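You operate a simulated robot arm through the tools that you are given. There is no shell and no other tool. Be economical: measure what you need, move in short steps, check, and stop when the job is done.

Carry out the task below with a simulated robot arm. There is one attempt and no reset: what you move stays moved.

## Task
Take the twenty gram bag and leave it on the green frame panel. Take the red tile and put it on the white frame panel. Fetch the black seal and set it on the top of the black mat. Fetch the white piston and set it on the free end of the side table. Put the white nozzle on the frameless panel. Put the white cartridge on the top of the vacuum plate. Put the blue nozzle on the back of the steel bench. Take the orange cartridge one and leave it on top of the yellow test plate. The order is free. Set down upright: white nozzle, white cartridge, blue nozzle.

Only the result counts: the job must be done as asked and must still hold three seconds after the hand-in. Knocking over, shifting, dropping, spilling or breaking anything else fails it. A push-on lid holds only when it is set on centred and level and pressed home; a screw cap is set on level and turned clockwise until tight.

## Robot
A 5-joint arm with a two-finger parallel gripper on a trunk, on a base that drives. Base frame: it is fixed to the floor where the robot stands at the start and does not move with it; the origin is under the middle of the robot, x ahead of it, y to its left, z up; the surface under the hand at the start is at about z = 0.812. Units: m, rad, N and s.
It reaches about 1.134 m from its shoulder. Its first joint turns from -2.601 to 2.601 rad. Places, roughly: back of the steel bench [0.6, -6.1, 0.8]; black seal (7x6x3 cm) [0.7, -5.9, 0.9]; blue nozzle (3x3x5 cm) [0, -8.5, 0.9]; frameless panel (30x20x1 cm) [-0.8, -4.4, 0.9]; free end of the side table [-0.2, -2.3, 0.8]; green frame panel (32x22x3 cm) [-0.7, 1.8, 0.4]; orange cartridge one [0.5, -8.75, 1]; red tile [0.5, 0.75, 0.75]; top of the black mat [0, -9.3, 0.9]; top of the vacuum plate (22x15 cm) [-0.84, -3.92, 0.92]; twenty gram bag [0.5, 0, 0.75]; white cartridge [0.25, -6.75, 1]; white frame panel (32x22x3 cm) [-1.5, 2, 0.8]; white nozzle (3x3x5 cm) [0.2, -6.6, 0.9]; white piston (5x5x3 cm) [0.2, -6.2, 0.9]; yellow test plate [0.75, -8.5, 0.75]. Payload 1.57 kg.
The TCP is the grasp point between the finger pads, 0.03 m short of the fingertips. In the tool frame z runs along the fingers and y along their closing line. The gripper opens to 0.11 m. The fingers are 0.024 m wide and 0.012 m thick; the gripper's body (0.048 by 0.112 m) begins 0.078 m behind the TCP.
Orientation is that of the tool frame in the base frame, as a unit quaternion [x, y, z, w]. With the fingers straight down and closing along the base's y, the tool's x points along the base's -x, its y along +y and its z along -z.

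## Interface
- The arm moves only by the tool move_arm. Its argument "deltas" is a list of rows, each an object of numbers (a shift or turn left out is 0, a gripper value left out holds the last): "dx", "dy", "dz": the shift along the tool's x, y, z in m; "ax", "ay", "az": the turn, a rotation vector about the tool's x, y, z in rad; "hand": the opening, from 0 (shut) to 1 (fully open). In form: [{"dx": .., "dy": .., "dz": .., "ax": .., "ay": .., "az": .., "hand": ..}, ...]. A call has 1 to 20 rows; each row is the pose to reach, as a shift and turn from the pose commanded when the call began, along the tool's axes at that moment. A row lasts 0.2 s, in which the tool goes at most 0.05 m and 0.15 rad; a call with a longer step from one row to the next is refused whole, and so is a gripper value outside its range. Where a pose cannot be reached the arm comes as near as it can. A force on the tool above 40 N (or 10 N above the force at the start of the call, whichever is more), or a blocked arm, ends the call early, and 0.2 s more pass. Each finger travels about 0.072 m/s and halts on what it meets, pressing with about 23 N; the grip force reading is that of the motor and also rises with nothing between the fingers. The clock runs only during rows and for 0.2 s after the last one: add rows that repeat a pose to give the fingers time. The reply holds the time, the measured pose of the TCP, the force on the tool along the base axes, the opening and the grip force, in the units named above and with some noise, with the torque about the TCP (base axes, N m) and any sound that the robot's microphone picked up.
- Cameras (640 x 400 px; columns grow to the right, rows downward): "scene" is now at [0.0112, 0.2112, 1.7888]; the picture's right is [0.48, -0.88, 0.00], its down [-0.75, -0.42, -0.51] and it looks along [0.45, 0.25, -0.86] (base axes); focal length 280 px, centre (320, 200). "wrist" rides on the gripper at [0.07, 0.016, -0.141] in the tool frame; the picture's right is [-0.23, 0.97, 0.00], its down [-0.85, -0.20, -0.48] and it looks along [-0.47, -0.11, 0.88] (tool axes); focal length 222 px, centre (320, 200). There is no depth. A picture from a camera that has moved, and an enlarged one, comes with that camera's place and axes in the base frame and with its lens.
- snapshot(camera): a new picture of that camera. No time passes.
- move_column(by): slides the trunk up (or, below 0, down) by that many m; the arm and the scene camera ride with it, the base frame stays. It gives what a move gives, with no picture.
- base_move(legs): drives the robot by 1 to 6 legs, each [ahead, turn to the left] in m and rad, along the robot's own axes; the way and the turn of a leg run together, so that a leg with both is an arc; at most 1.5 m and 3.142 rad a leg. The arm and the cameras ride along, it lands a little off, and it stops where it bumps. It gives what a move gives.
- aim_head(pan, tilt): turns the head with the scene camera to pan (to the left, within 2.705 rad either way) and tilt (down, from -0.506 to 1.204), counted from straight ahead of the robot. It gives what a move gives.
- close_up(camera, box): a new picture of the part [left, top, right, bottom] of that camera's present view, enlarged. No time passes.
- close_job(): hands the job in; it is judged then, once.

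Work in short steps. Places have to be worked out from the pictures, the camera data and where the tool is seen: move nearer, look again, correct. Check each grasp and each placing, and mend what went wrong. You have 483 turns and 228 pictures in all, those below and enlarged ones among them. Open the gripper and draw the arm clear of the work before you hand the job in, unless the task says otherwise; then end with one line.

The tools are called after "Call:" as name(argument=value, ...) on one line, values as JSON. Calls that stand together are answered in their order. move_arm: Moves the arm, as the interface text tells. Its arguments: {"type":"object","properties":{"deltas":{"type":"array","items":{"type":"object","properties":{"dx":{"type":"number"},"dy":{"type":"number"},"dz":{"type":"number"},"ax":{"type":"number"},"ay":{"type":"number"},"az":{"type":"number"},"hand":{"type":"number"}}}}},"required":["deltas"]} The other tools are called the same way: move_column (by) slides the trunk up or down; base_move (legs) drives the base; aim_head (pan, tilt) turns the head that bears the scene camera; snapshot (camera) takes a picture; close_up (camera, box) takes an enlarged picture of a part of a camera's view; close_job () hands the job in.

At the start:

```text
time: 0.0
tool_pos: [0.7118, 0.4089, 1.0868]
orientation: [0.009, 1.0, -0.001, 0.0]
ft_force: [0.2, -0.6, -0.1]
wrist_torque: [0.01, 0.0, 0.01]
finger_gap: 0.1102
grip_force: 0.0
trunk travel left (down, up): [-0.821, 0.149]
robot x, y, heading: [-0.001, 0.0114, 0.001]
head pan, tilt: [0.504, 1.037]
```

scene: 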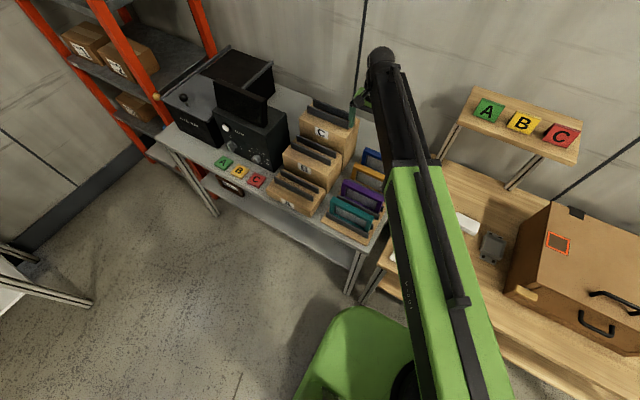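
wrist: 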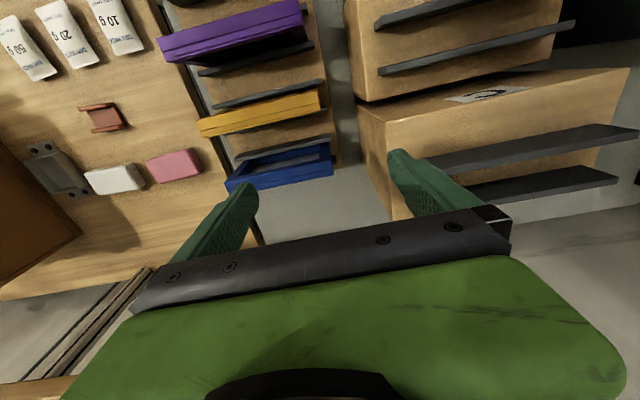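

I start by looking around with the head to map the surroundings.

Call:
aim_head(pan=-0.3, tilt=0.9)

Call:
snapshot(camera="scene")

Call:
aim_head(pan=1.3, tilt=0.7)

Call:
snapshot(camera="scene")

Call:
aim_head(pan=2.3, tilt=0.6)

Call:
snapshot(camera="scene")

Call:
aim_head(pan=-1.6, tilt=0.4)

Call:
snapshot(camera="scene")

Call:
aim_head(pan=-2.6, tilt=0.5)

Call:
snapshot(camera="scene")

```text
time: 1.1
tool_pos: [0.7108, 0.4084, 1.0882]
orientation: [0.009, 1.0, 0.001, 0.0]
ft_force: [0.2, -0.3, -0.2]
wrist_torque: [0.02, 0.01, -0.01]
finger_gap: 0.1098
grip_force: 0.0
trunk travel left (down, up): [-0.821, 0.149]
robot x, y, heading: [0.0019, 0.005, 0.0]
head pan, tilt: [-0.3, 0.901]
```

```text
225 pictures are left
camera scene: at [0.0244, 0.1565, 1.7985], right [-0.29, -0.96, 0.0], down [-0.75, 0.23, -0.62], along [0.59, -0.18, -0.78], focal length 280 px, centre (320, 200)
```

scene: 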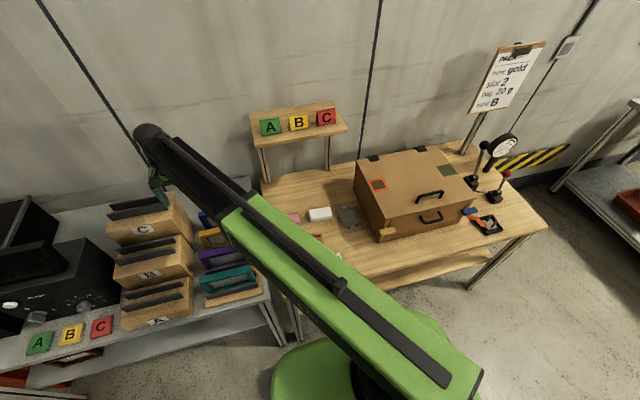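

```text
time: 2.8
tool_pos: [0.711, 0.4089, 1.0877]
orientation: [0.009, 1.0, 0.0, 0.001]
ft_force: [0.1, 0.2, 0.0]
wrist_torque: [-0.02, 0.02, 0.02]
finger_gap: 0.1098
grip_force: 0.0
trunk travel left (down, up): [-0.821, 0.149]
robot x, y, heading: [0.0023, 0.0064, 0.006]
head pan, tilt: [1.3, 0.7]
```

```text
224 pictures are left
camera scene: at [-0.025, 0.2604, 1.8147], right [0.96, -0.27, 0.0], down [-0.17, -0.62, -0.76], along [0.2, 0.74, -0.64], focal length 280 px, centre (320, 200)
```

scene: 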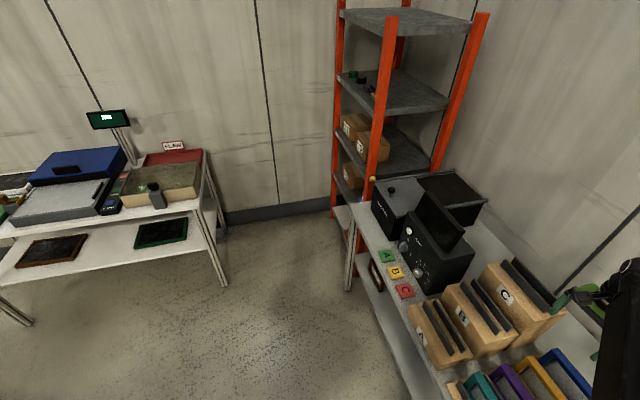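

```text
time: 4.1
tool_pos: [0.7117, 0.4077, 1.0873]
orientation: [0.009, 1.0, 0.0, -0.001]
ft_force: [0.1, 0.7, -0.3]
wrist_torque: [-0.06, 0.01, 0.03]
finger_gap: 0.1098
grip_force: 0.0
trunk travel left (down, up): [-0.821, 0.149]
robot x, y, heading: [0.0019, 0.0082, 0.004]
head pan, tilt: [2.3, 0.6]
```

```text
223 pictures are left
camera scene: at [-0.1066, 0.2445, 1.8233], right [0.75, 0.67, 0.0], down [0.38, -0.42, -0.82], along [-0.55, 0.61, -0.57], focal length 280 px, centre (320, 200)
```

scene: 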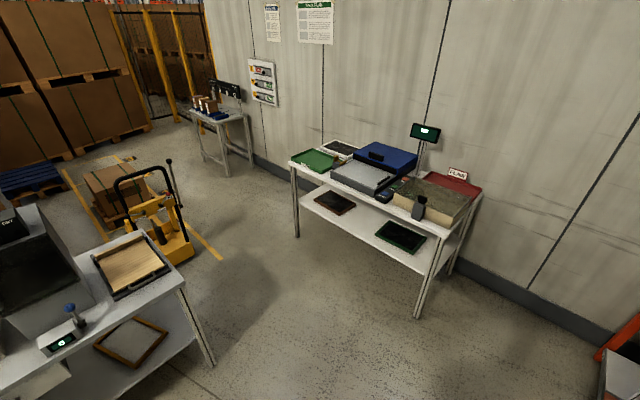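

```text
time: 7.3
tool_pos: [0.7116, 0.4082, 1.0875]
orientation: [0.009, 1.0, 0.001, 0.001]
ft_force: [-0.2, 1.3, -0.7]
wrist_torque: [0.02, 0.01, 0.02]
finger_gap: 0.11
grip_force: 0.1
trunk travel left (down, up): [-0.821, 0.149]
robot x, y, heading: [-0.0048, 0.0061, 0.005]
head pan, tilt: [-1.6, 0.4]
```

```text
222 pictures are left
camera scene: at [-0.0503, 0.086, 1.8415], right [-1.0, 0.03, 0.0], down [0.01, 0.39, -0.92], along [-0.03, -0.92, -0.39], focal length 280 px, centre (320, 200)
```

scene: 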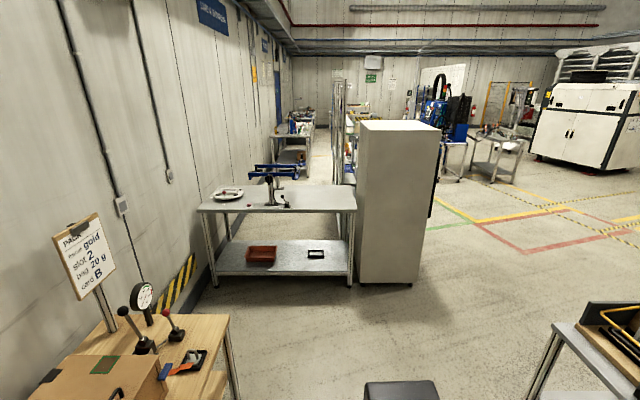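

```text
time: 8.6
tool_pos: [0.7112, 0.4087, 1.0882]
orientation: [0.009, 1.0, 0.0, 0.0]
ft_force: [-0.2, 0.2, 0.3]
wrist_torque: [0.02, -0.04, -0.03]
finger_gap: 0.1102
grip_force: 0.0
trunk travel left (down, up): [-0.821, 0.149]
robot x, y, heading: [0.0009, 0.0093, -0.001]
head pan, tilt: [-2.601, 0.499]
```

```text
221 pictures are left
camera scene: at [-0.1256, 0.1316, 1.8324], right [-0.52, 0.86, 0.0], down [0.41, 0.25, -0.88], along [-0.75, -0.45, -0.48], focal length 280 px, centre (320, 200)
```

scene: 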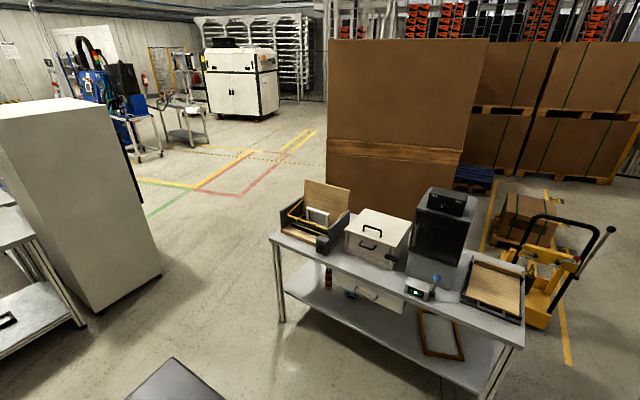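

The 20 g bag appears at about (0.47, 0.02) on the wooden table. I move the hand over there, staying high, and look down.

Call:
move_arm(deltas=[{"dx": 0.02, "dy": -0.04}, {"dx": 0.045, "dy": -0.08}, {"dx": 0.07, "dy": -0.12}, {"dx": 0.095, "dy": -0.16}, {"dx": 0.12, "dy": -0.2}, {"dx": 0.145, "dy": -0.24}, {"dx": 0.17, "dy": -0.28}, {"dx": 0.195, "dy": -0.32}, {"dx": 0.22, "dy": -0.36}, {"dx": 0.22, "dy": -0.4}])

Call:
snapshot(camera="wrist")

Call:
aim_head(pan=0.0, tilt=1.0)

Call:
snapshot(camera="scene")

```text
time: 10.8
tool_pos: [0.5738, 0.0102, 1.0875]
orientation: [0.008, 1.0, -0.001, -0.002]
ft_force: [0.4, -0.3, 0.7]
wrist_torque: [0.0, 0.02, 0.0]
finger_gap: 0.11
grip_force: 0.1
out of reach, approached as far as the arm can: row 7, 8, 9, 10
trunk travel left (down, up): [-0.821, 0.149]
robot x, y, heading: [-0.0009, 0.0107, -0.001]
head pan, tilt: [-2.601, 0.499]
```

```text
220 pictures are left
camera wrist: at [0.5045, 0.0276, 1.2293], right [0.24, 0.97, 0.0], down [0.85, -0.21, 0.48], along [0.46, -0.12, -0.88], focal length 222 px, centre (320, 200)
```

wrist: 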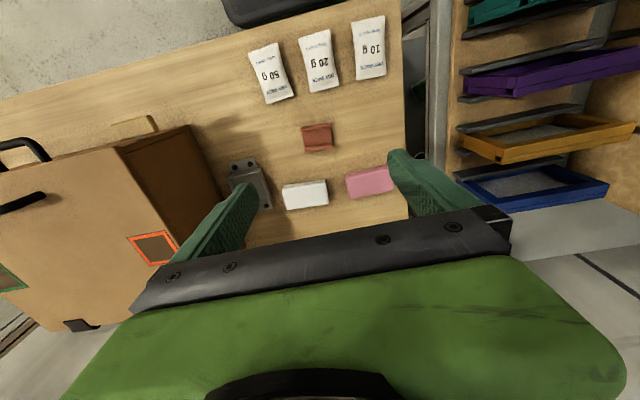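

```text
time: 13.1
tool_pos: [0.573, 0.013, 1.0892]
orientation: [0.009, 1.0, 0.0, -0.002]
ft_force: [-0.5, 0.5, -0.8]
wrist_torque: [0.0, 0.0, -0.01]
finger_gap: 0.1099
grip_force: 0.1
trunk travel left (down, up): [-0.821, 0.149]
robot x, y, heading: [-0.001, 0.0059, 0.002]
head pan, tilt: [0.0, 1.0]
```

```text
219 pictures are left
camera scene: at [0.0219, 0.1786, 1.7913], right [0.0, -1.0, 0.0], down [-0.84, 0.0, -0.54], along [0.54, 0.0, -0.84], focal length 280 px, centre (320, 200)
```

scene: 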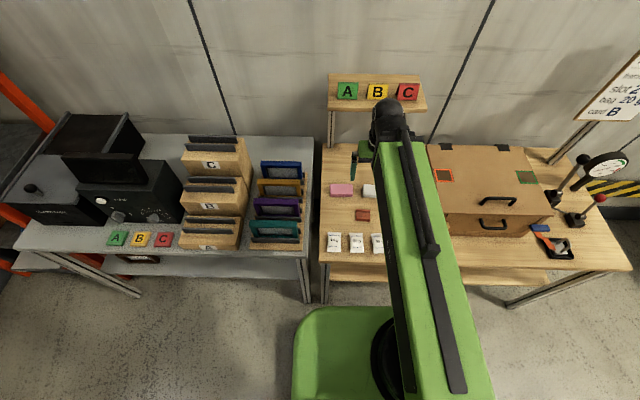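

The bag sits at about (0.475, 0.03), inside the arm's inner reach limit. I back the base up 0.2 m.

Call:
base_move(legs=[[-0.2, 0]])

Call:
move_arm(deltas=[{"dx": 0, "dz": 0.04}, {"dz": 0.08}, {"dz": 0.12}, {"dz": 0.12}])

Call:
snapshot(camera="wrist")

```text
time: 14.7
tool_pos: [0.3704, 0.0118, 1.0885]
orientation: [0.009, 1.0, 0.001, -0.001]
ft_force: [0.1, -1.0, 1.0]
wrist_torque: [0.04, 0.0, 0.0]
finger_gap: 0.11
grip_force: 0.0
trunk travel left (down, up): [-0.821, 0.149]
robot x, y, heading: [-0.1972, 0.0079, 0.003]
head pan, tilt: [0.0, 1.0]
```

```text
time: 15.7
tool_pos: [0.3713, 0.012, 1.0878]
orientation: [0.008, 1.0, 0.0, -0.002]
ft_force: [-0.2, 0.1, 0.1]
wrist_torque: [0.01, 0.02, 0.02]
finger_gap: 0.11
grip_force: 0.1
out of reach, approached as far as the arm can: row 1, 2, 3, 4
trunk travel left (down, up): [-0.821, 0.149]
robot x, y, heading: [-0.2013, 0.0041, 0.001]
head pan, tilt: [0.0, 1.0]
```

```text
218 pictures are left
camera wrist: at [0.3023, 0.0286, 1.2292], right [0.24, 0.97, 0.0], down [0.85, -0.22, 0.48], along [0.46, -0.12, -0.88], focal length 222 px, centre (320, 200)
```

wrist: 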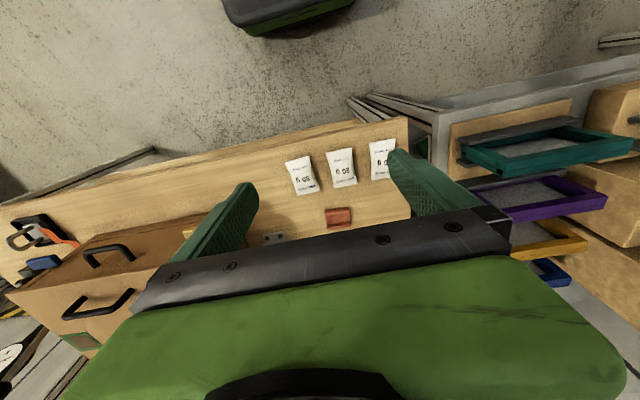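

Now I go outward to place the hand over the bag, then down with a check.

Call:
move_arm(deltas=[{"dx": -0.04}, {"dx": -0.08, "dy": 0.01}, {"dx": -0.105, "dy": 0.018}, {"dx": -0.105, "dy": 0.018, "dz": 0.05}, {"dx": -0.105, "dy": 0.018, "dz": 0.1}, {"dx": -0.105, "dy": 0.018, "dz": 0.14}, {"dx": -0.105, "dy": 0.018, "dz": 0.14}])

Call:
snapshot(camera="wrist")

```text
time: 17.3
tool_pos: [0.4753, 0.0282, 1.0877]
orientation: [0.009, 1.0, 0.0, -0.002]
ft_force: [-0.6, -0.2, -0.6]
wrist_torque: [-0.02, 0.02, -0.02]
finger_gap: 0.11
grip_force: 0.0
out of reach, approached as far as the arm can: row 4, 5, 6, 7
trunk travel left (down, up): [-0.821, 0.149]
robot x, y, heading: [-0.207, 0.0077, 0.001]
head pan, tilt: [0.0, 1.0]
```

```text
217 pictures are left
camera wrist: at [0.4066, 0.0456, 1.2292], right [0.24, 0.97, 0.0], down [0.85, -0.22, 0.48], along [0.46, -0.12, -0.88], focal length 222 px, centre (320, 200)
```

wrist: 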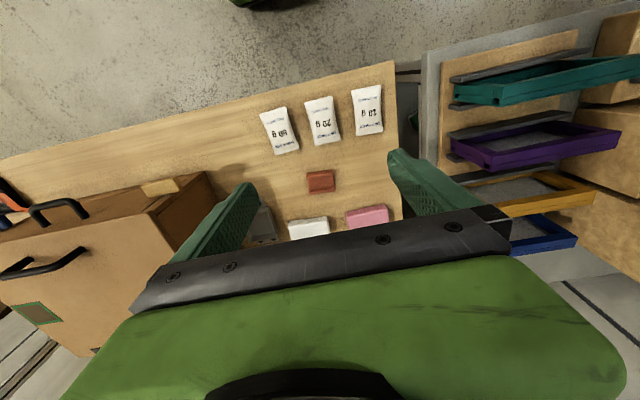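

Hand is right above the bag; the arm is at its lower limit here, so I'll narrow the fingers (neighbouring bags are ~9.5 cm apart) and lower the trunk.

Call:
move_arm(deltas=[{"dy": 0.002, "hand": 0.75}, {"dy": 0.002}])

Call:
move_column(by=-0.22)

Call:
snapshot(camera="wrist")

Call:
snapshot(camera="scene")

```text
time: 17.9
tool_pos: [0.4753, 0.0299, 1.0881]
orientation: [0.008, 1.0, 0.0, -0.002]
ft_force: [-0.3, 0.4, 0.7]
wrist_torque: [-0.02, 0.0, -0.04]
finger_gap: 0.0825
grip_force: 0.1
trunk travel left (down, up): [-0.821, 0.149]
robot x, y, heading: [-0.2052, 0.0094, -0.004]
head pan, tilt: [0.0, 1.0]
```

```text
time: 20.2
tool_pos: [0.4751, 0.0299, 0.8678]
orientation: [0.009, 1.0, 0.0, -0.002]
ft_force: [0.3, -0.8, 0.7]
wrist_torque: [-0.02, 0.02, -0.01]
finger_gap: 0.0821
grip_force: 0.1
trunk travel left (down, up): [-0.601, 0.369]
robot x, y, heading: [-0.2027, 0.0051, 0.009]
head pan, tilt: [0.0, 1.0]
```

```text
216 pictures are left
camera wrist: at [0.4061, 0.0473, 1.0093], right [0.24, 0.97, 0.0], down [0.85, -0.22, 0.48], along [0.46, -0.12, -0.88], focal length 222 px, centre (320, 200)
```

wrist: 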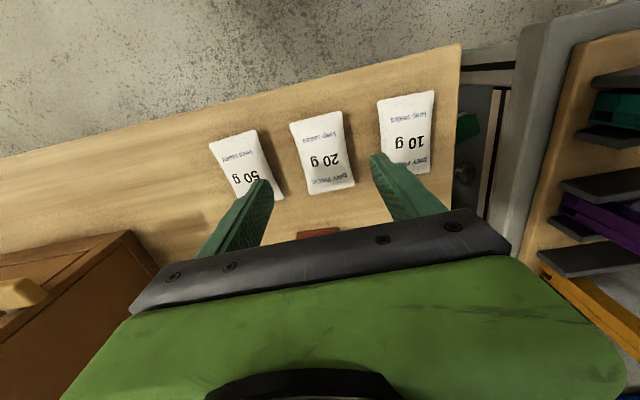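

```text
215 pictures are left
camera scene: at [-0.1804, 0.1784, 1.5713], right [0.0, -1.0, 0.0], down [-0.84, 0.0, -0.54], along [0.54, 0.0, -0.84], focal length 280 px, centre (320, 200)
```

scene: 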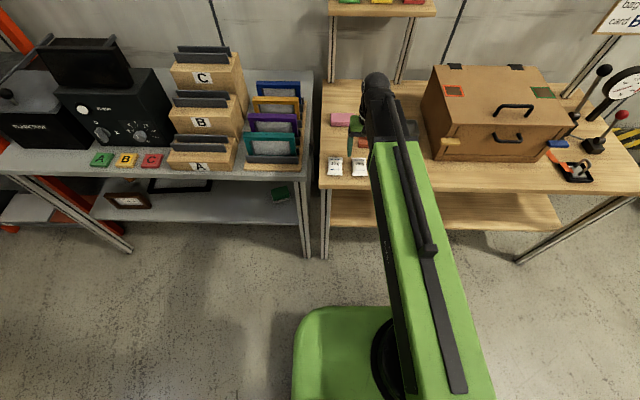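

Bag is centred between the fingers at table height ≈0.75. I lower further and check contact.

Call:
move_column(by=-0.08)

Call:
snapshot(camera="wrist")

```text
time: 21.3
tool_pos: [0.4746, 0.0312, 0.7908]
orientation: [0.009, 1.0, 0.0, 0.002]
ft_force: [-1.8, 0.8, 30.3]
wrist_torque: [0.0, 0.39, -0.14]
finger_gap: 0.0821
grip_force: 0.1
trunk travel left (down, up): [-0.521, 0.449]
robot x, y, heading: [-0.2011, 0.0075, -0.001]
head pan, tilt: [0.0, 1.0]
stopped: the force on the tool passed its limit at 48 N (the readings are from after the stop); the commanded pose is now the measured one
```

```text
214 pictures are left
camera wrist: at [0.4052, 0.0474, 0.9312], right [0.24, 0.97, 0.0], down [0.85, -0.21, 0.48], along [0.47, -0.12, -0.88], focal length 222 px, centre (320, 200)
```

wrist: 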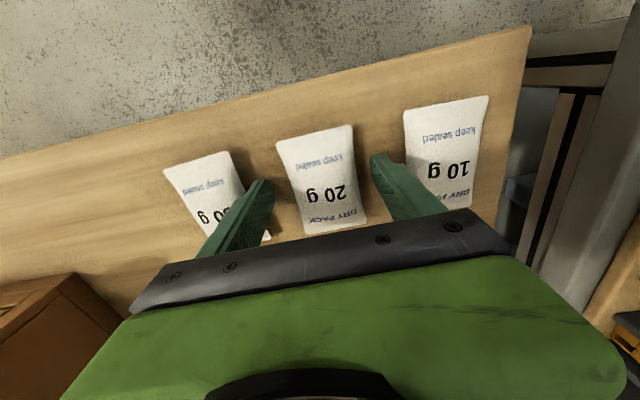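

Fingertips touched down at TCP 0.791. I lift 4 mm and close on the bag.

Call:
move_arm(deltas=[{"dz": -0.004}, {"dz": -0.004, "hand": 0.0}, {"dz": -0.004}, {"dz": -0.004}, {"dz": -0.004}, {"dz": -0.004}])

Call:
snapshot(camera="wrist")

```text
time: 22.3
tool_pos: [0.4754, 0.0303, 0.7894]
orientation: [0.009, 1.0, 0.0, 0.002]
ft_force: [1.0, 0.6, 41.7]
wrist_torque: [0.18, 0.41, -0.12]
finger_gap: 0.045
grip_force: 22.5
out of reach, approached as far as the arm can: row 1, 2, 3, 4
trunk travel left (down, up): [-0.521, 0.449]
robot x, y, heading: [-0.2046, 0.0078, 0.004]
head pan, tilt: [0.0, 1.0]
stopped in row 4: the force on the tool passed its limit at 41 N (the readings are from after the stop); the commanded pose is now the measured one
```

```text
213 pictures are left
camera wrist: at [0.4052, 0.0471, 0.931], right [0.24, 0.97, 0.0], down [0.85, -0.21, 0.48], along [0.47, -0.12, -0.88], focal length 222 px, centre (320, 200)
```

wrist: 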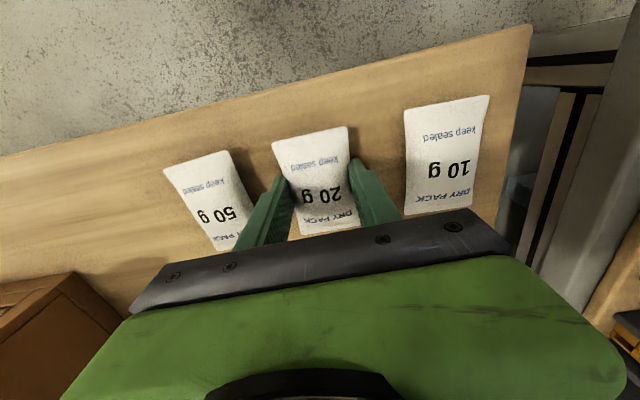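

The bag is gripped (gap 45 mm). I raise it with the trunk and check.

Call:
move_column(by=0.2)

Call:
snapshot(camera="wrist")

```text
time: 24.5
tool_pos: [0.4767, 0.0308, 0.9884]
orientation: [0.009, 1.0, 0.0, 0.003]
ft_force: [-0.8, -0.3, 0.1]
wrist_torque: [0.0, -0.02, 0.01]
finger_gap: 0.0451
grip_force: 22.8
trunk travel left (down, up): [-0.721, 0.249]
robot x, y, heading: [-0.2032, 0.0082, 0.001]
head pan, tilt: [0.0, 1.0]
```

```text
212 pictures are left
camera wrist: at [0.4073, 0.0472, 1.1292], right [0.24, 0.97, 0.0], down [0.85, -0.21, 0.48], along [0.47, -0.12, -0.88], focal length 222 px, centre (320, 200)
```

wrist: 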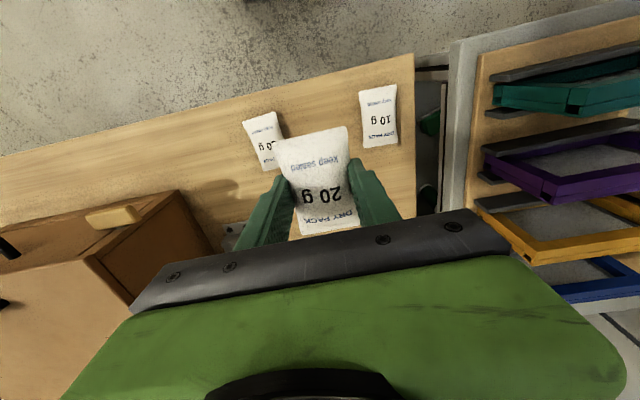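

The bag is held. I back off from the table, turn left toward the wall table, and look at the green panel.

Call:
base_move(legs=[[-0.35, 0], [0, 1.571]])

Call:
aim_head(pan=0.1, tilt=0.6)

Call:
snapshot(camera="scene")

```text
time: 30.6
tool_pos: [-0.5789, 0.6866, 0.9892]
orientation: [-0.703, 0.712, 0.0, 0.002]
ft_force: [-1.0, 0.1, 0.3]
wrist_torque: [-0.03, -0.08, 0.01]
finger_gap: 0.0446
grip_force: 23.4
trunk travel left (down, up): [-0.721, 0.249]
robot x, y, heading: [-0.5843, 0.0065, 1.565]
head pan, tilt: [0.0, 1.0]
```

```text
time: 31.4
tool_pos: [-0.5781, 0.6875, 0.988]
orientation: [-0.703, 0.711, 0.002, 0.001]
ft_force: [0.7, 0.7, 0.0]
wrist_torque: [-0.03, 0.02, 0.03]
finger_gap: 0.0451
grip_force: 23.0
trunk travel left (down, up): [-0.721, 0.249]
robot x, y, heading: [-0.5875, 0.0069, 1.563]
head pan, tilt: [0.099, 0.6]
```

```text
211 pictures are left
camera scene: at [-0.7676, 0.0531, 1.7237], right [1.0, 0.09, 0.0], down [0.05, -0.56, -0.82], along [-0.08, 0.82, -0.57], focal length 280 px, centre (320, 200)
```

scene: 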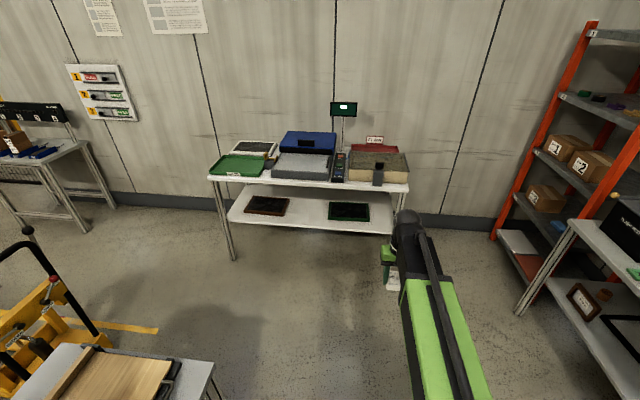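

Green panel at about (-0.72, 1.83, 0.4), under the table top (front edge y≈1.53). I'll lower the trunk in free space and tilt the tool forward to see how the arm stands.

Call:
move_arm(deltas=[{"ay": -0.14}, {"ay": -0.28}, {"ay": -0.42}, {"ay": -0.56}, {"ay": -0.7}, {"ay": -0.84}, {"ay": -0.84, "dx": -0.04}, {"ay": -0.84, "dx": -0.08}])

Call:
aim_head(pan=-0.25, tilt=1.0)

Call:
snapshot(camera="scene")

Call:
snapshot(camera="wrist")

```text
time: 33.2
tool_pos: [-0.5769, 0.7606, 1.0676]
orientation: [-0.641, 0.649, 0.288, 0.292]
ft_force: [0.5, -0.1, -0.2]
wrist_torque: [-0.01, -0.01, -0.03]
finger_gap: 0.0446
grip_force: 22.8
out of reach, approached as far as the arm can: row 2, 3, 4, 5, 6, 7, 8
trunk travel left (down, up): [-0.721, 0.249]
robot x, y, heading: [-0.5868, 0.0097, 1.561]
head pan, tilt: [0.099, 0.6]
```

```text
time: 34.1
tool_pos: [-0.5782, 0.7607, 1.0686]
orientation: [-0.641, 0.65, 0.287, 0.291]
ft_force: [0.6, 0.1, -1.9]
wrist_torque: [0.01, 0.01, 0.03]
finger_gap: 0.0446
grip_force: 23.1
trunk travel left (down, up): [-0.721, 0.249]
robot x, y, heading: [-0.5907, 0.0081, 1.564]
head pan, tilt: [-0.25, 1.0]
```

```text
210 pictures are left
camera scene: at [-0.7425, 0.0324, 1.6918], right [0.97, -0.25, 0.0], down [-0.21, -0.81, -0.54], along [0.14, 0.52, -0.84], focal length 280 px, centre (320, 200)
```

scene: 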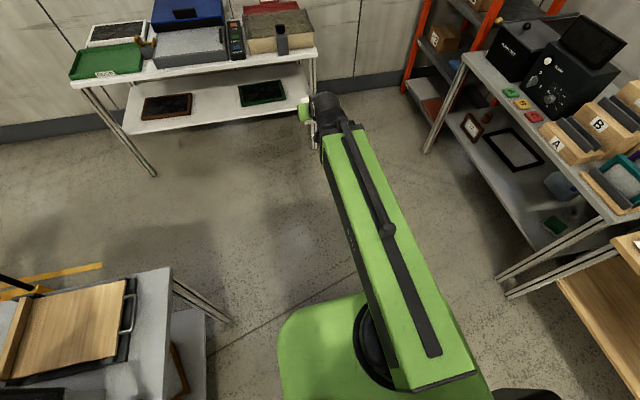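

```text
209 pictures are left
camera wrist: at [-0.5955, 0.6079, 1.1097], right [-0.97, 0.16, 0.17], down [0.2, 0.21, 0.96], along [0.12, 0.96, -0.24], focal length 222 px, centre (320, 200)
```

wrist: 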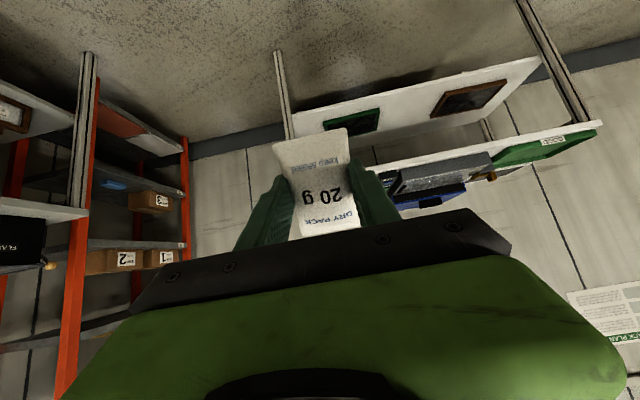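

The arm is near its inner limit; I extend forward 0.25 m and then probe how far down it gets with this 48° tilt.

Call:
move_arm(deltas=[{"dx": -0.033, "dz": 0.037}, {"dx": -0.066, "dz": 0.074}, {"dx": -0.1, "dz": 0.111}, {"dx": -0.133, "dz": 0.149}, {"dx": -0.167, "dz": 0.186}, {"dx": -0.13, "dz": 0.219}, {"dx": -0.093, "dz": 0.252}, {"dx": -0.056, "dz": 0.286}, {"dx": -0.019, "dz": 0.32}, {"dx": 0.018, "dz": 0.353}, {"dx": 0.055, "dz": 0.386}])

Call:
snapshot(camera="scene")

```text
refused: row 3 steps farther than a row can; nothing moved
```

```text
208 pictures are left
camera scene: at [-0.7425, 0.0324, 1.6918], right [0.97, -0.25, 0.0], down [-0.21, -0.81, -0.54], along [0.14, 0.52, -0.84], focal length 280 px, centre (320, 200)
```

scene: 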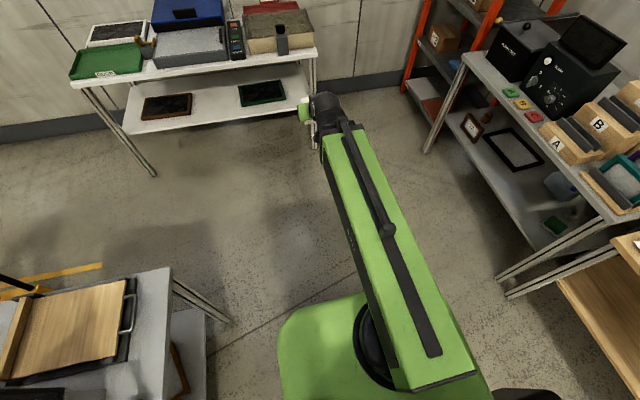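

Step was slightly too long; repeat with smaller steps.

Call:
move_arm(deltas=[{"dx": -0.03, "dz": 0.034}, {"dx": -0.06, "dz": 0.068}, {"dx": -0.09, "dz": 0.102}, {"dx": -0.12, "dz": 0.136}, {"dx": -0.15, "dz": 0.17}, {"dx": -0.116, "dz": 0.2}, {"dx": -0.082, "dz": 0.23}, {"dx": -0.048, "dz": 0.26}, {"dx": -0.014, "dz": 0.29}, {"dx": 0.02, "dz": 0.32}, {"dx": 0.054, "dz": 0.35}])

Call:
snapshot(camera="scene")

```text
time: 36.5
tool_pos: [-0.5733, 0.9867, 1.0679]
orientation: [-0.641, 0.649, 0.288, 0.292]
ft_force: [-0.6, 0.2, -0.9]
wrist_torque: [-0.01, -0.02, -0.02]
finger_gap: 0.0448
grip_force: 22.6
out of reach, approached as far as the arm can: row 6, 7, 8, 9, 10, 11
trunk travel left (down, up): [-0.721, 0.249]
robot x, y, heading: [-0.5863, 0.0062, 1.56]
head pan, tilt: [-0.25, 1.0]
```

```text
207 pictures are left
camera scene: at [-0.7424, 0.0324, 1.6917], right [0.97, -0.25, 0.0], down [-0.21, -0.81, -0.54], along [0.14, 0.52, -0.84], focal length 280 px, centre (320, 200)
```

scene: 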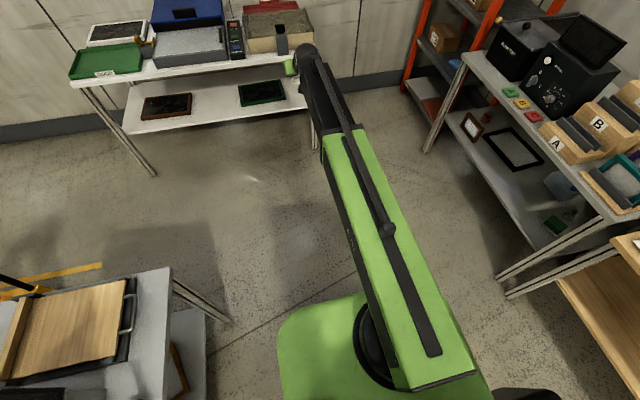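

The readings show a telescopic boom with a wrist pivot 0.238 m behind the TCP; height is only set by the trunk. Plan: boom at z≈0.62 under the table top. I retract and drive forward 0.55 m, then lower and look.

Call:
move_arm(deltas=[{"dx": 0.03, "dz": -0.034}, {"dx": 0.06, "dz": -0.068}, {"dx": 0.09, "dz": -0.102}, {"dx": 0.12, "dz": -0.136}, {"dx": 0.145, "dz": -0.164}])

Call:
base_move(legs=[[0.55, 0]])

Call:
move_column(by=-0.57)

Call:
aim_head(pan=0.3, tilt=0.6)

Call:
snapshot(camera="scene")

Call:
snapshot(camera="wrist")

```text
time: 37.7
tool_pos: [-0.5709, 0.7681, 1.0676]
orientation: [-0.641, 0.65, 0.287, 0.29]
ft_force: [0.0, 0.1, 0.3]
wrist_torque: [0.02, 0.02, 0.04]
finger_gap: 0.0448
grip_force: 22.7
trunk travel left (down, up): [-0.721, 0.249]
robot x, y, heading: [-0.5854, 0.0091, 1.564]
head pan, tilt: [-0.25, 1.0]
```

```text
time: 40.9
tool_pos: [-0.5708, 1.3199, 1.0674]
orientation: [-0.642, 0.649, 0.287, 0.29]
ft_force: [-0.2, -0.3, -0.2]
wrist_torque: [-0.02, -0.03, 0.01]
finger_gap: 0.045
grip_force: 22.4
trunk travel left (down, up): [-0.721, 0.249]
robot x, y, heading: [-0.5841, 0.5589, 1.56]
head pan, tilt: [-0.25, 1.0]
```

```text
refused: -0.57 is not a number from -0.4 to 0.4
```

```text
time: 41.9
tool_pos: [-0.5699, 1.3174, 1.068]
orientation: [-0.642, 0.649, 0.287, 0.291]
ft_force: [-0.3, -0.4, 0.4]
wrist_torque: [-0.01, -0.05, 0.02]
finger_gap: 0.045
grip_force: 22.7
trunk travel left (down, up): [-0.721, 0.249]
robot x, y, heading: [-0.5841, 0.557, 1.568]
head pan, tilt: [0.3, 0.6]
```

```text
206 pictures are left
camera scene: at [-0.7823, 0.5991, 1.7237], right [0.96, 0.29, 0.0], down [0.17, -0.54, -0.82], along [-0.24, 0.79, -0.57], focal length 280 px, centre (320, 200)
```

scene: 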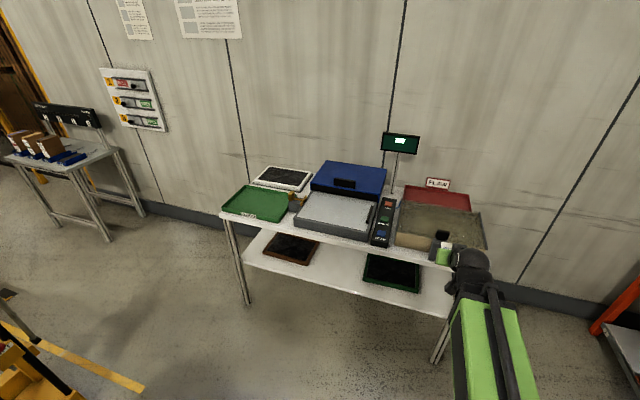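

```text
205 pictures are left
camera wrist: at [-0.5884, 1.1662, 1.1097], right [-0.97, 0.16, 0.17], down [0.2, 0.21, 0.96], along [0.12, 0.96, -0.24], focal length 222 px, centre (320, 200)
```

wrist: 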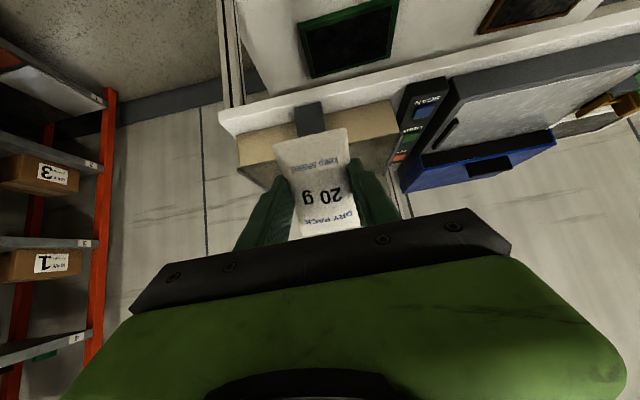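

Green panel is at (-0.70, 1.82). I lower the trunk by 0.6 m (TCP z → 0.468) while still in front of the table.

Call:
move_column(by=-0.4)

Call:
move_column(by=-0.18)

Call:
snapshot(camera="wrist")

Call:
snapshot(camera="scene")

```text
time: 45.7
tool_pos: [-0.5706, 1.3184, 0.6678]
orientation: [-0.643, 0.648, 0.288, 0.29]
ft_force: [0.6, 0.2, 0.1]
wrist_torque: [-0.01, 0.02, 0.0]
finger_gap: 0.0452
grip_force: 23.3
trunk travel left (down, up): [-0.321, 0.649]
robot x, y, heading: [-0.5856, 0.5587, 1.565]
head pan, tilt: [0.3, 0.6]
```

```text
time: 47.7
tool_pos: [-0.5715, 1.3184, 0.4884]
orientation: [-0.643, 0.648, 0.288, 0.29]
ft_force: [-0.4, -0.4, 0.0]
wrist_torque: [0.01, -0.02, 0.01]
finger_gap: 0.0448
grip_force: 22.7
trunk travel left (down, up): [-0.141, 0.829]
robot x, y, heading: [-0.5844, 0.5574, 1.571]
head pan, tilt: [0.3, 0.6]
```

```text
204 pictures are left
camera wrist: at [-0.5884, 1.1662, 0.5297], right [-0.97, 0.16, 0.17], down [0.2, 0.21, 0.96], along [0.12, 0.96, -0.24], focal length 222 px, centre (320, 200)
```

wrist: 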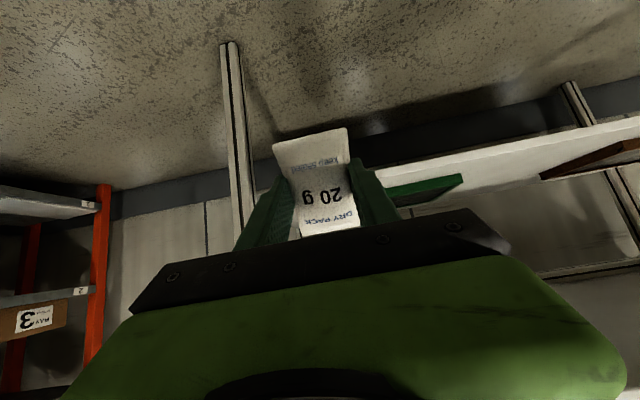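

```text
203 pictures are left
camera scene: at [-0.7824, 0.5991, 1.1438], right [0.96, 0.29, 0.0], down [0.17, -0.54, -0.83], along [-0.24, 0.79, -0.56], focal length 280 px, centre (320, 200)
```

scene: 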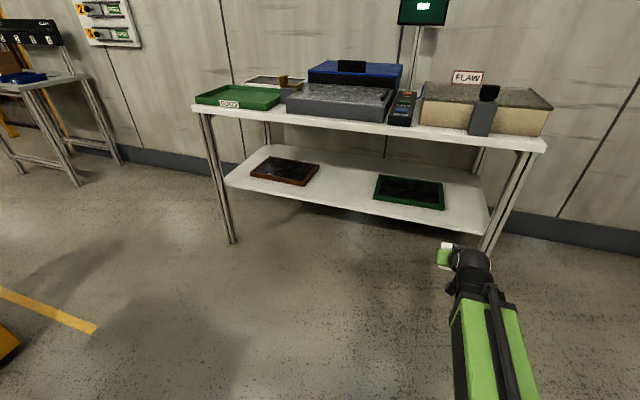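

Panel at (-0.70, 1.81). I turn the base 0.11 left to aim the boom at it, then drive forward 0.27 m.

Call:
base_move(legs=[[0, 0.11], [0.27, 0]])

Call:
snapshot(camera="scene")

Call:
snapshot(camera="wrist")

```text
time: 50.1
tool_pos: [-0.6849, 1.5871, 0.4872]
orientation: [0.679, -0.61, -0.304, -0.273]
ft_force: [0.0, -0.6, 0.3]
wrist_torque: [0.0, -0.02, -0.01]
finger_gap: 0.0448
grip_force: 22.8
trunk travel left (down, up): [-0.141, 0.829]
robot x, y, heading: [-0.6085, 0.8317, 1.676]
head pan, tilt: [0.3, 0.6]
```

```text
202 pictures are left
camera scene: at [-0.8124, 0.8489, 1.1438], right [0.92, 0.39, 0.0], down [0.22, -0.52, -0.83], along [-0.33, 0.76, -0.56], focal length 280 px, centre (320, 200)
```

scene: 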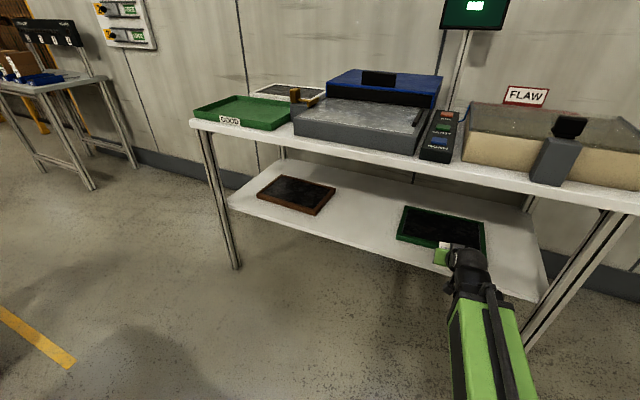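

```text
201 pictures are left
camera wrist: at [-0.6862, 1.4326, 0.5297], right [-0.98, 0.05, 0.17], down [0.18, 0.23, 0.96], along [0.01, 0.97, -0.24], focal length 222 px, centre (320, 200)
```

wrist: 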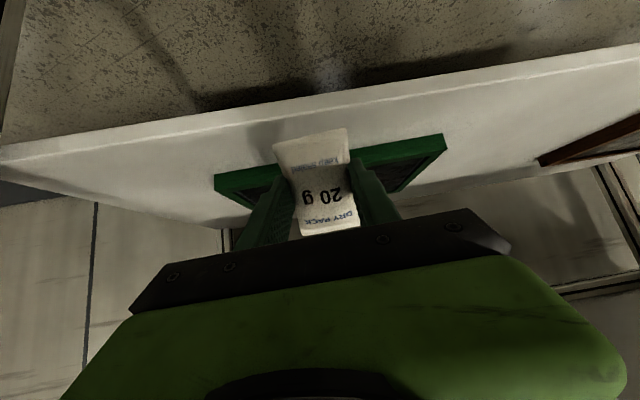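

Panel frame top is at z≈0.40, centre ≈(-0.706, 1.826). I extend the boom 0.24 m along its line.

Call:
move_arm(deltas=[{"dx": -0.03, "dz": 0.034}, {"dx": -0.06, "dz": 0.068}, {"dx": -0.09, "dz": 0.102}, {"dx": -0.12, "dz": 0.136}, {"dx": -0.15, "dz": 0.168}, {"dx": -0.162, "dz": 0.181}, {"dx": -0.162, "dz": 0.181}])

Call:
snapshot(camera="wrist")

Call:
snapshot(camera="scene")

```text
time: 51.7
tool_pos: [-0.7118, 1.8268, 0.4875]
orientation: [0.678, -0.611, -0.303, -0.274]
ft_force: [-0.1, 0.3, -0.7]
wrist_torque: [-0.01, 0.03, 0.01]
finger_gap: 0.0446
grip_force: 23.5
trunk travel left (down, up): [-0.141, 0.829]
robot x, y, heading: [-0.6086, 0.8363, 1.677]
head pan, tilt: [0.3, 0.6]
```

```text
200 pictures are left
camera wrist: at [-0.7119, 1.6742, 0.5296], right [-0.98, 0.05, 0.17], down [0.18, 0.23, 0.96], along [0.01, 0.97, -0.24], focal length 222 px, centre (320, 200)
```

wrist: 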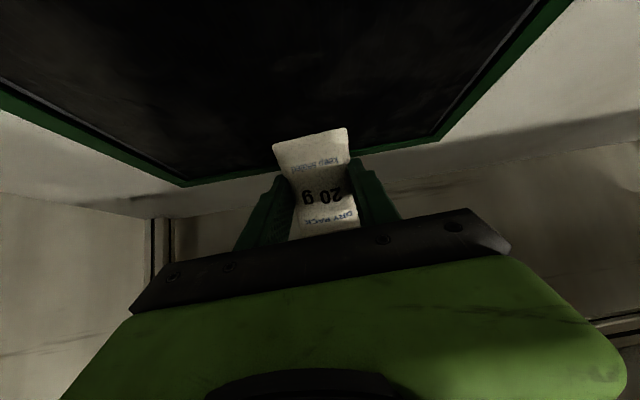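

```text
199 pictures are left
camera scene: at [-0.8124, 0.849, 1.1437], right [0.92, 0.39, 0.0], down [0.22, -0.52, -0.83], along [-0.33, 0.76, -0.56], focal length 280 px, centre (320, 200)
```

scene: 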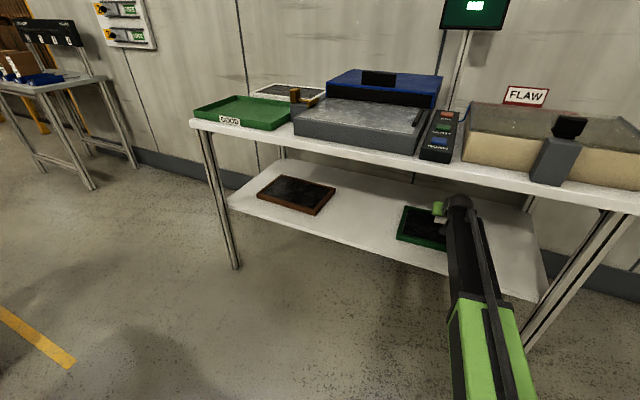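

The bag is over the panel centre. I lower by 5 cm until light contact.

Call:
move_column(by=-0.04)

Call:
move_column(by=-0.015)

Call:
snapshot(camera="wrist")

Call:
close_up(camera="scene", box=[380, 180, 540, 280])

```text
time: 52.6
tool_pos: [-0.7129, 1.8272, 0.4502]
orientation: [0.678, -0.61, -0.304, -0.274]
ft_force: [-2.2, 2.5, 15.6]
wrist_torque: [0.1, 0.07, 0.0]
finger_gap: 0.0448
grip_force: 23.5
trunk travel left (down, up): [-0.101, 0.869]
robot x, y, heading: [-0.6119, 0.8257, 1.673]
head pan, tilt: [0.3, 0.6]
```

```text
time: 53.0
tool_pos: [-0.7116, 1.8282, 0.4486]
orientation: [0.677, -0.608, -0.309, -0.277]
ft_force: [0.0, -4.5, 32.9]
wrist_torque: [-0.07, 0.07, -0.01]
finger_gap: 0.0449
grip_force: 22.8
trunk travel left (down, up): [-0.096, 0.874]
robot x, y, heading: [-0.6095, 0.8315, 1.676]
head pan, tilt: [0.3, 0.6]
stopped: the force on the tool passed its limit at 51 N (the readings are from after the stop); the commanded pose is now the measured one
```

```text
198 pictures are left
camera wrist: at [-0.712, 1.6738, 0.4881], right [-0.98, 0.05, 0.17], down [0.18, 0.22, 0.96], along [0.01, 0.97, -0.22], focal length 222 px, centre (320, 200)
```

wrist: 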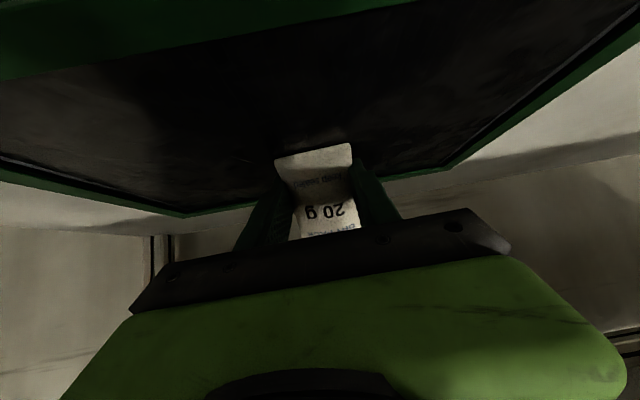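

```text
4.00 times, centred on (460, 230) of scene
camera zoom: at [-0.8121, 0.8457, 1.0992], right [0.92, 0.39, 0.0], down [0.22, -0.52, -0.83], along [-0.33, 0.76, -0.56], focal length 1121 px, centre (-240, 80)
```

zoom: 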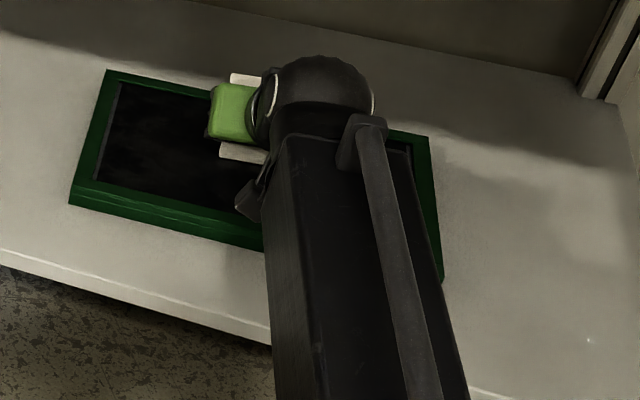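

Contact with the panel. I relieve the load slightly and open the fingers.

Call:
move_column(by=0.004)

Call:
move_arm(deltas=[{"hand": 0.5}, {"hand": 0.8}, {"hand": 0.9}, {"hand": 0.9}, {"hand": 0.9}])

Call:
snapshot(camera="wrist")

```text
time: 53.5
tool_pos: [-0.7125, 1.828, 0.4481]
orientation: [0.677, -0.61, -0.307, -0.275]
ft_force: [-0.3, 0.7, 11.2]
wrist_torque: [0.08, 0.04, 0.01]
finger_gap: 0.0448
grip_force: 23.4
trunk travel left (down, up): [-0.1, 0.87]
robot x, y, heading: [-0.6101, 0.8295, 1.67]
head pan, tilt: [0.3, 0.6]
```

```text
time: 54.7
tool_pos: [-0.7122, 1.8282, 0.4474]
orientation: [0.677, -0.609, -0.306, -0.276]
ft_force: [-0.7, -1.0, 5.2]
wrist_torque: [0.04, 0.04, 0.08]
finger_gap: 0.0985
grip_force: 0.0
trunk travel left (down, up): [-0.1, 0.87]
robot x, y, heading: [-0.6075, 0.8306, 1.676]
head pan, tilt: [0.3, 0.6]
```

```text
196 pictures are left
camera wrist: at [-0.7122, 1.6745, 0.4893], right [-0.98, 0.05, 0.17], down [0.18, 0.23, 0.96], along [0.01, 0.97, -0.23], focal length 222 px, centre (320, 200)
```

wrist: 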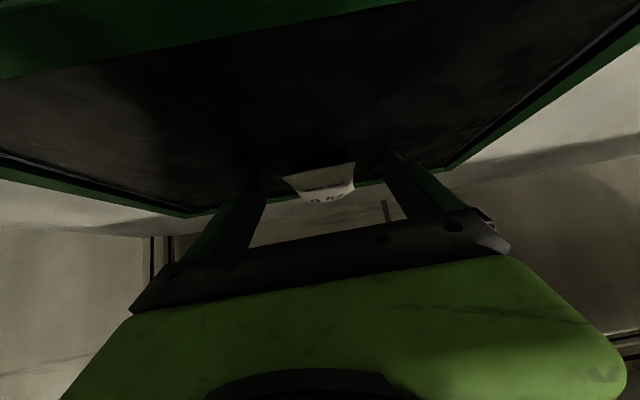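

The bag has flopped down flat. I raise 3 cm and retract the boom, then check.

Call:
move_column(by=0.04)

Call:
move_arm(deltas=[{"dx": 0.03, "dz": -0.034}, {"dx": 0.06, "dz": -0.068}, {"dx": 0.09, "dz": -0.102}, {"dx": 0.12, "dz": -0.136}, {"dx": 0.15, "dz": -0.17}, {"dx": 0.162, "dz": -0.181}])

Call:
base_move(legs=[[-0.3, 0]])

Call:
close_up(camera="scene", box=[320, 120, 560, 270])

```text
time: 55.5
tool_pos: [-0.7115, 1.8289, 0.4874]
orientation: [0.677, -0.61, -0.305, -0.275]
ft_force: [0.0, 0.1, 0.1]
wrist_torque: [0.02, 0.02, 0.01]
finger_gap: 0.0989
grip_force: 0.1
trunk travel left (down, up): [-0.14, 0.83]
robot x, y, heading: [-0.613, 0.8297, 1.669]
head pan, tilt: [0.3, 0.6]
```

```text
time: 56.9
tool_pos: [-0.6869, 1.5863, 0.4874]
orientation: [0.678, -0.611, -0.305, -0.274]
ft_force: [0.1, 0.2, -0.1]
wrist_torque: [0.0, 0.01, 0.02]
finger_gap: 0.0988
grip_force: 0.0
trunk travel left (down, up): [-0.14, 0.83]
robot x, y, heading: [-0.6098, 0.8297, 1.675]
head pan, tilt: [0.3, 0.6]
```

```text
time: 59.0
tool_pos: [-0.6539, 1.2858, 0.4873]
orientation: [0.678, -0.61, -0.305, -0.274]
ft_force: [0.2, 0.6, 0.3]
wrist_torque: [-0.02, 0.03, -0.02]
finger_gap: 0.0992
grip_force: 0.1
trunk travel left (down, up): [-0.14, 0.83]
robot x, y, heading: [-0.5785, 0.5256, 1.674]
head pan, tilt: [0.3, 0.6]
```

```text
2.67 times, centred on (440, 195) of scene
camera zoom: at [-0.7807, 0.548, 1.1428], right [0.92, 0.39, 0.0], down [0.22, -0.52, -0.83], along [-0.33, 0.76, -0.56], focal length 748 px, centre (0, 213)
```

zoom: 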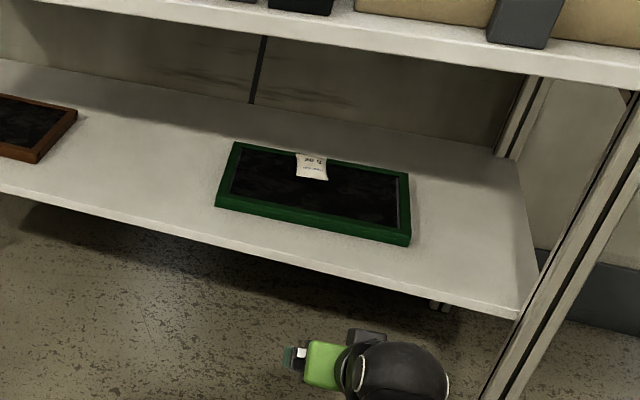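

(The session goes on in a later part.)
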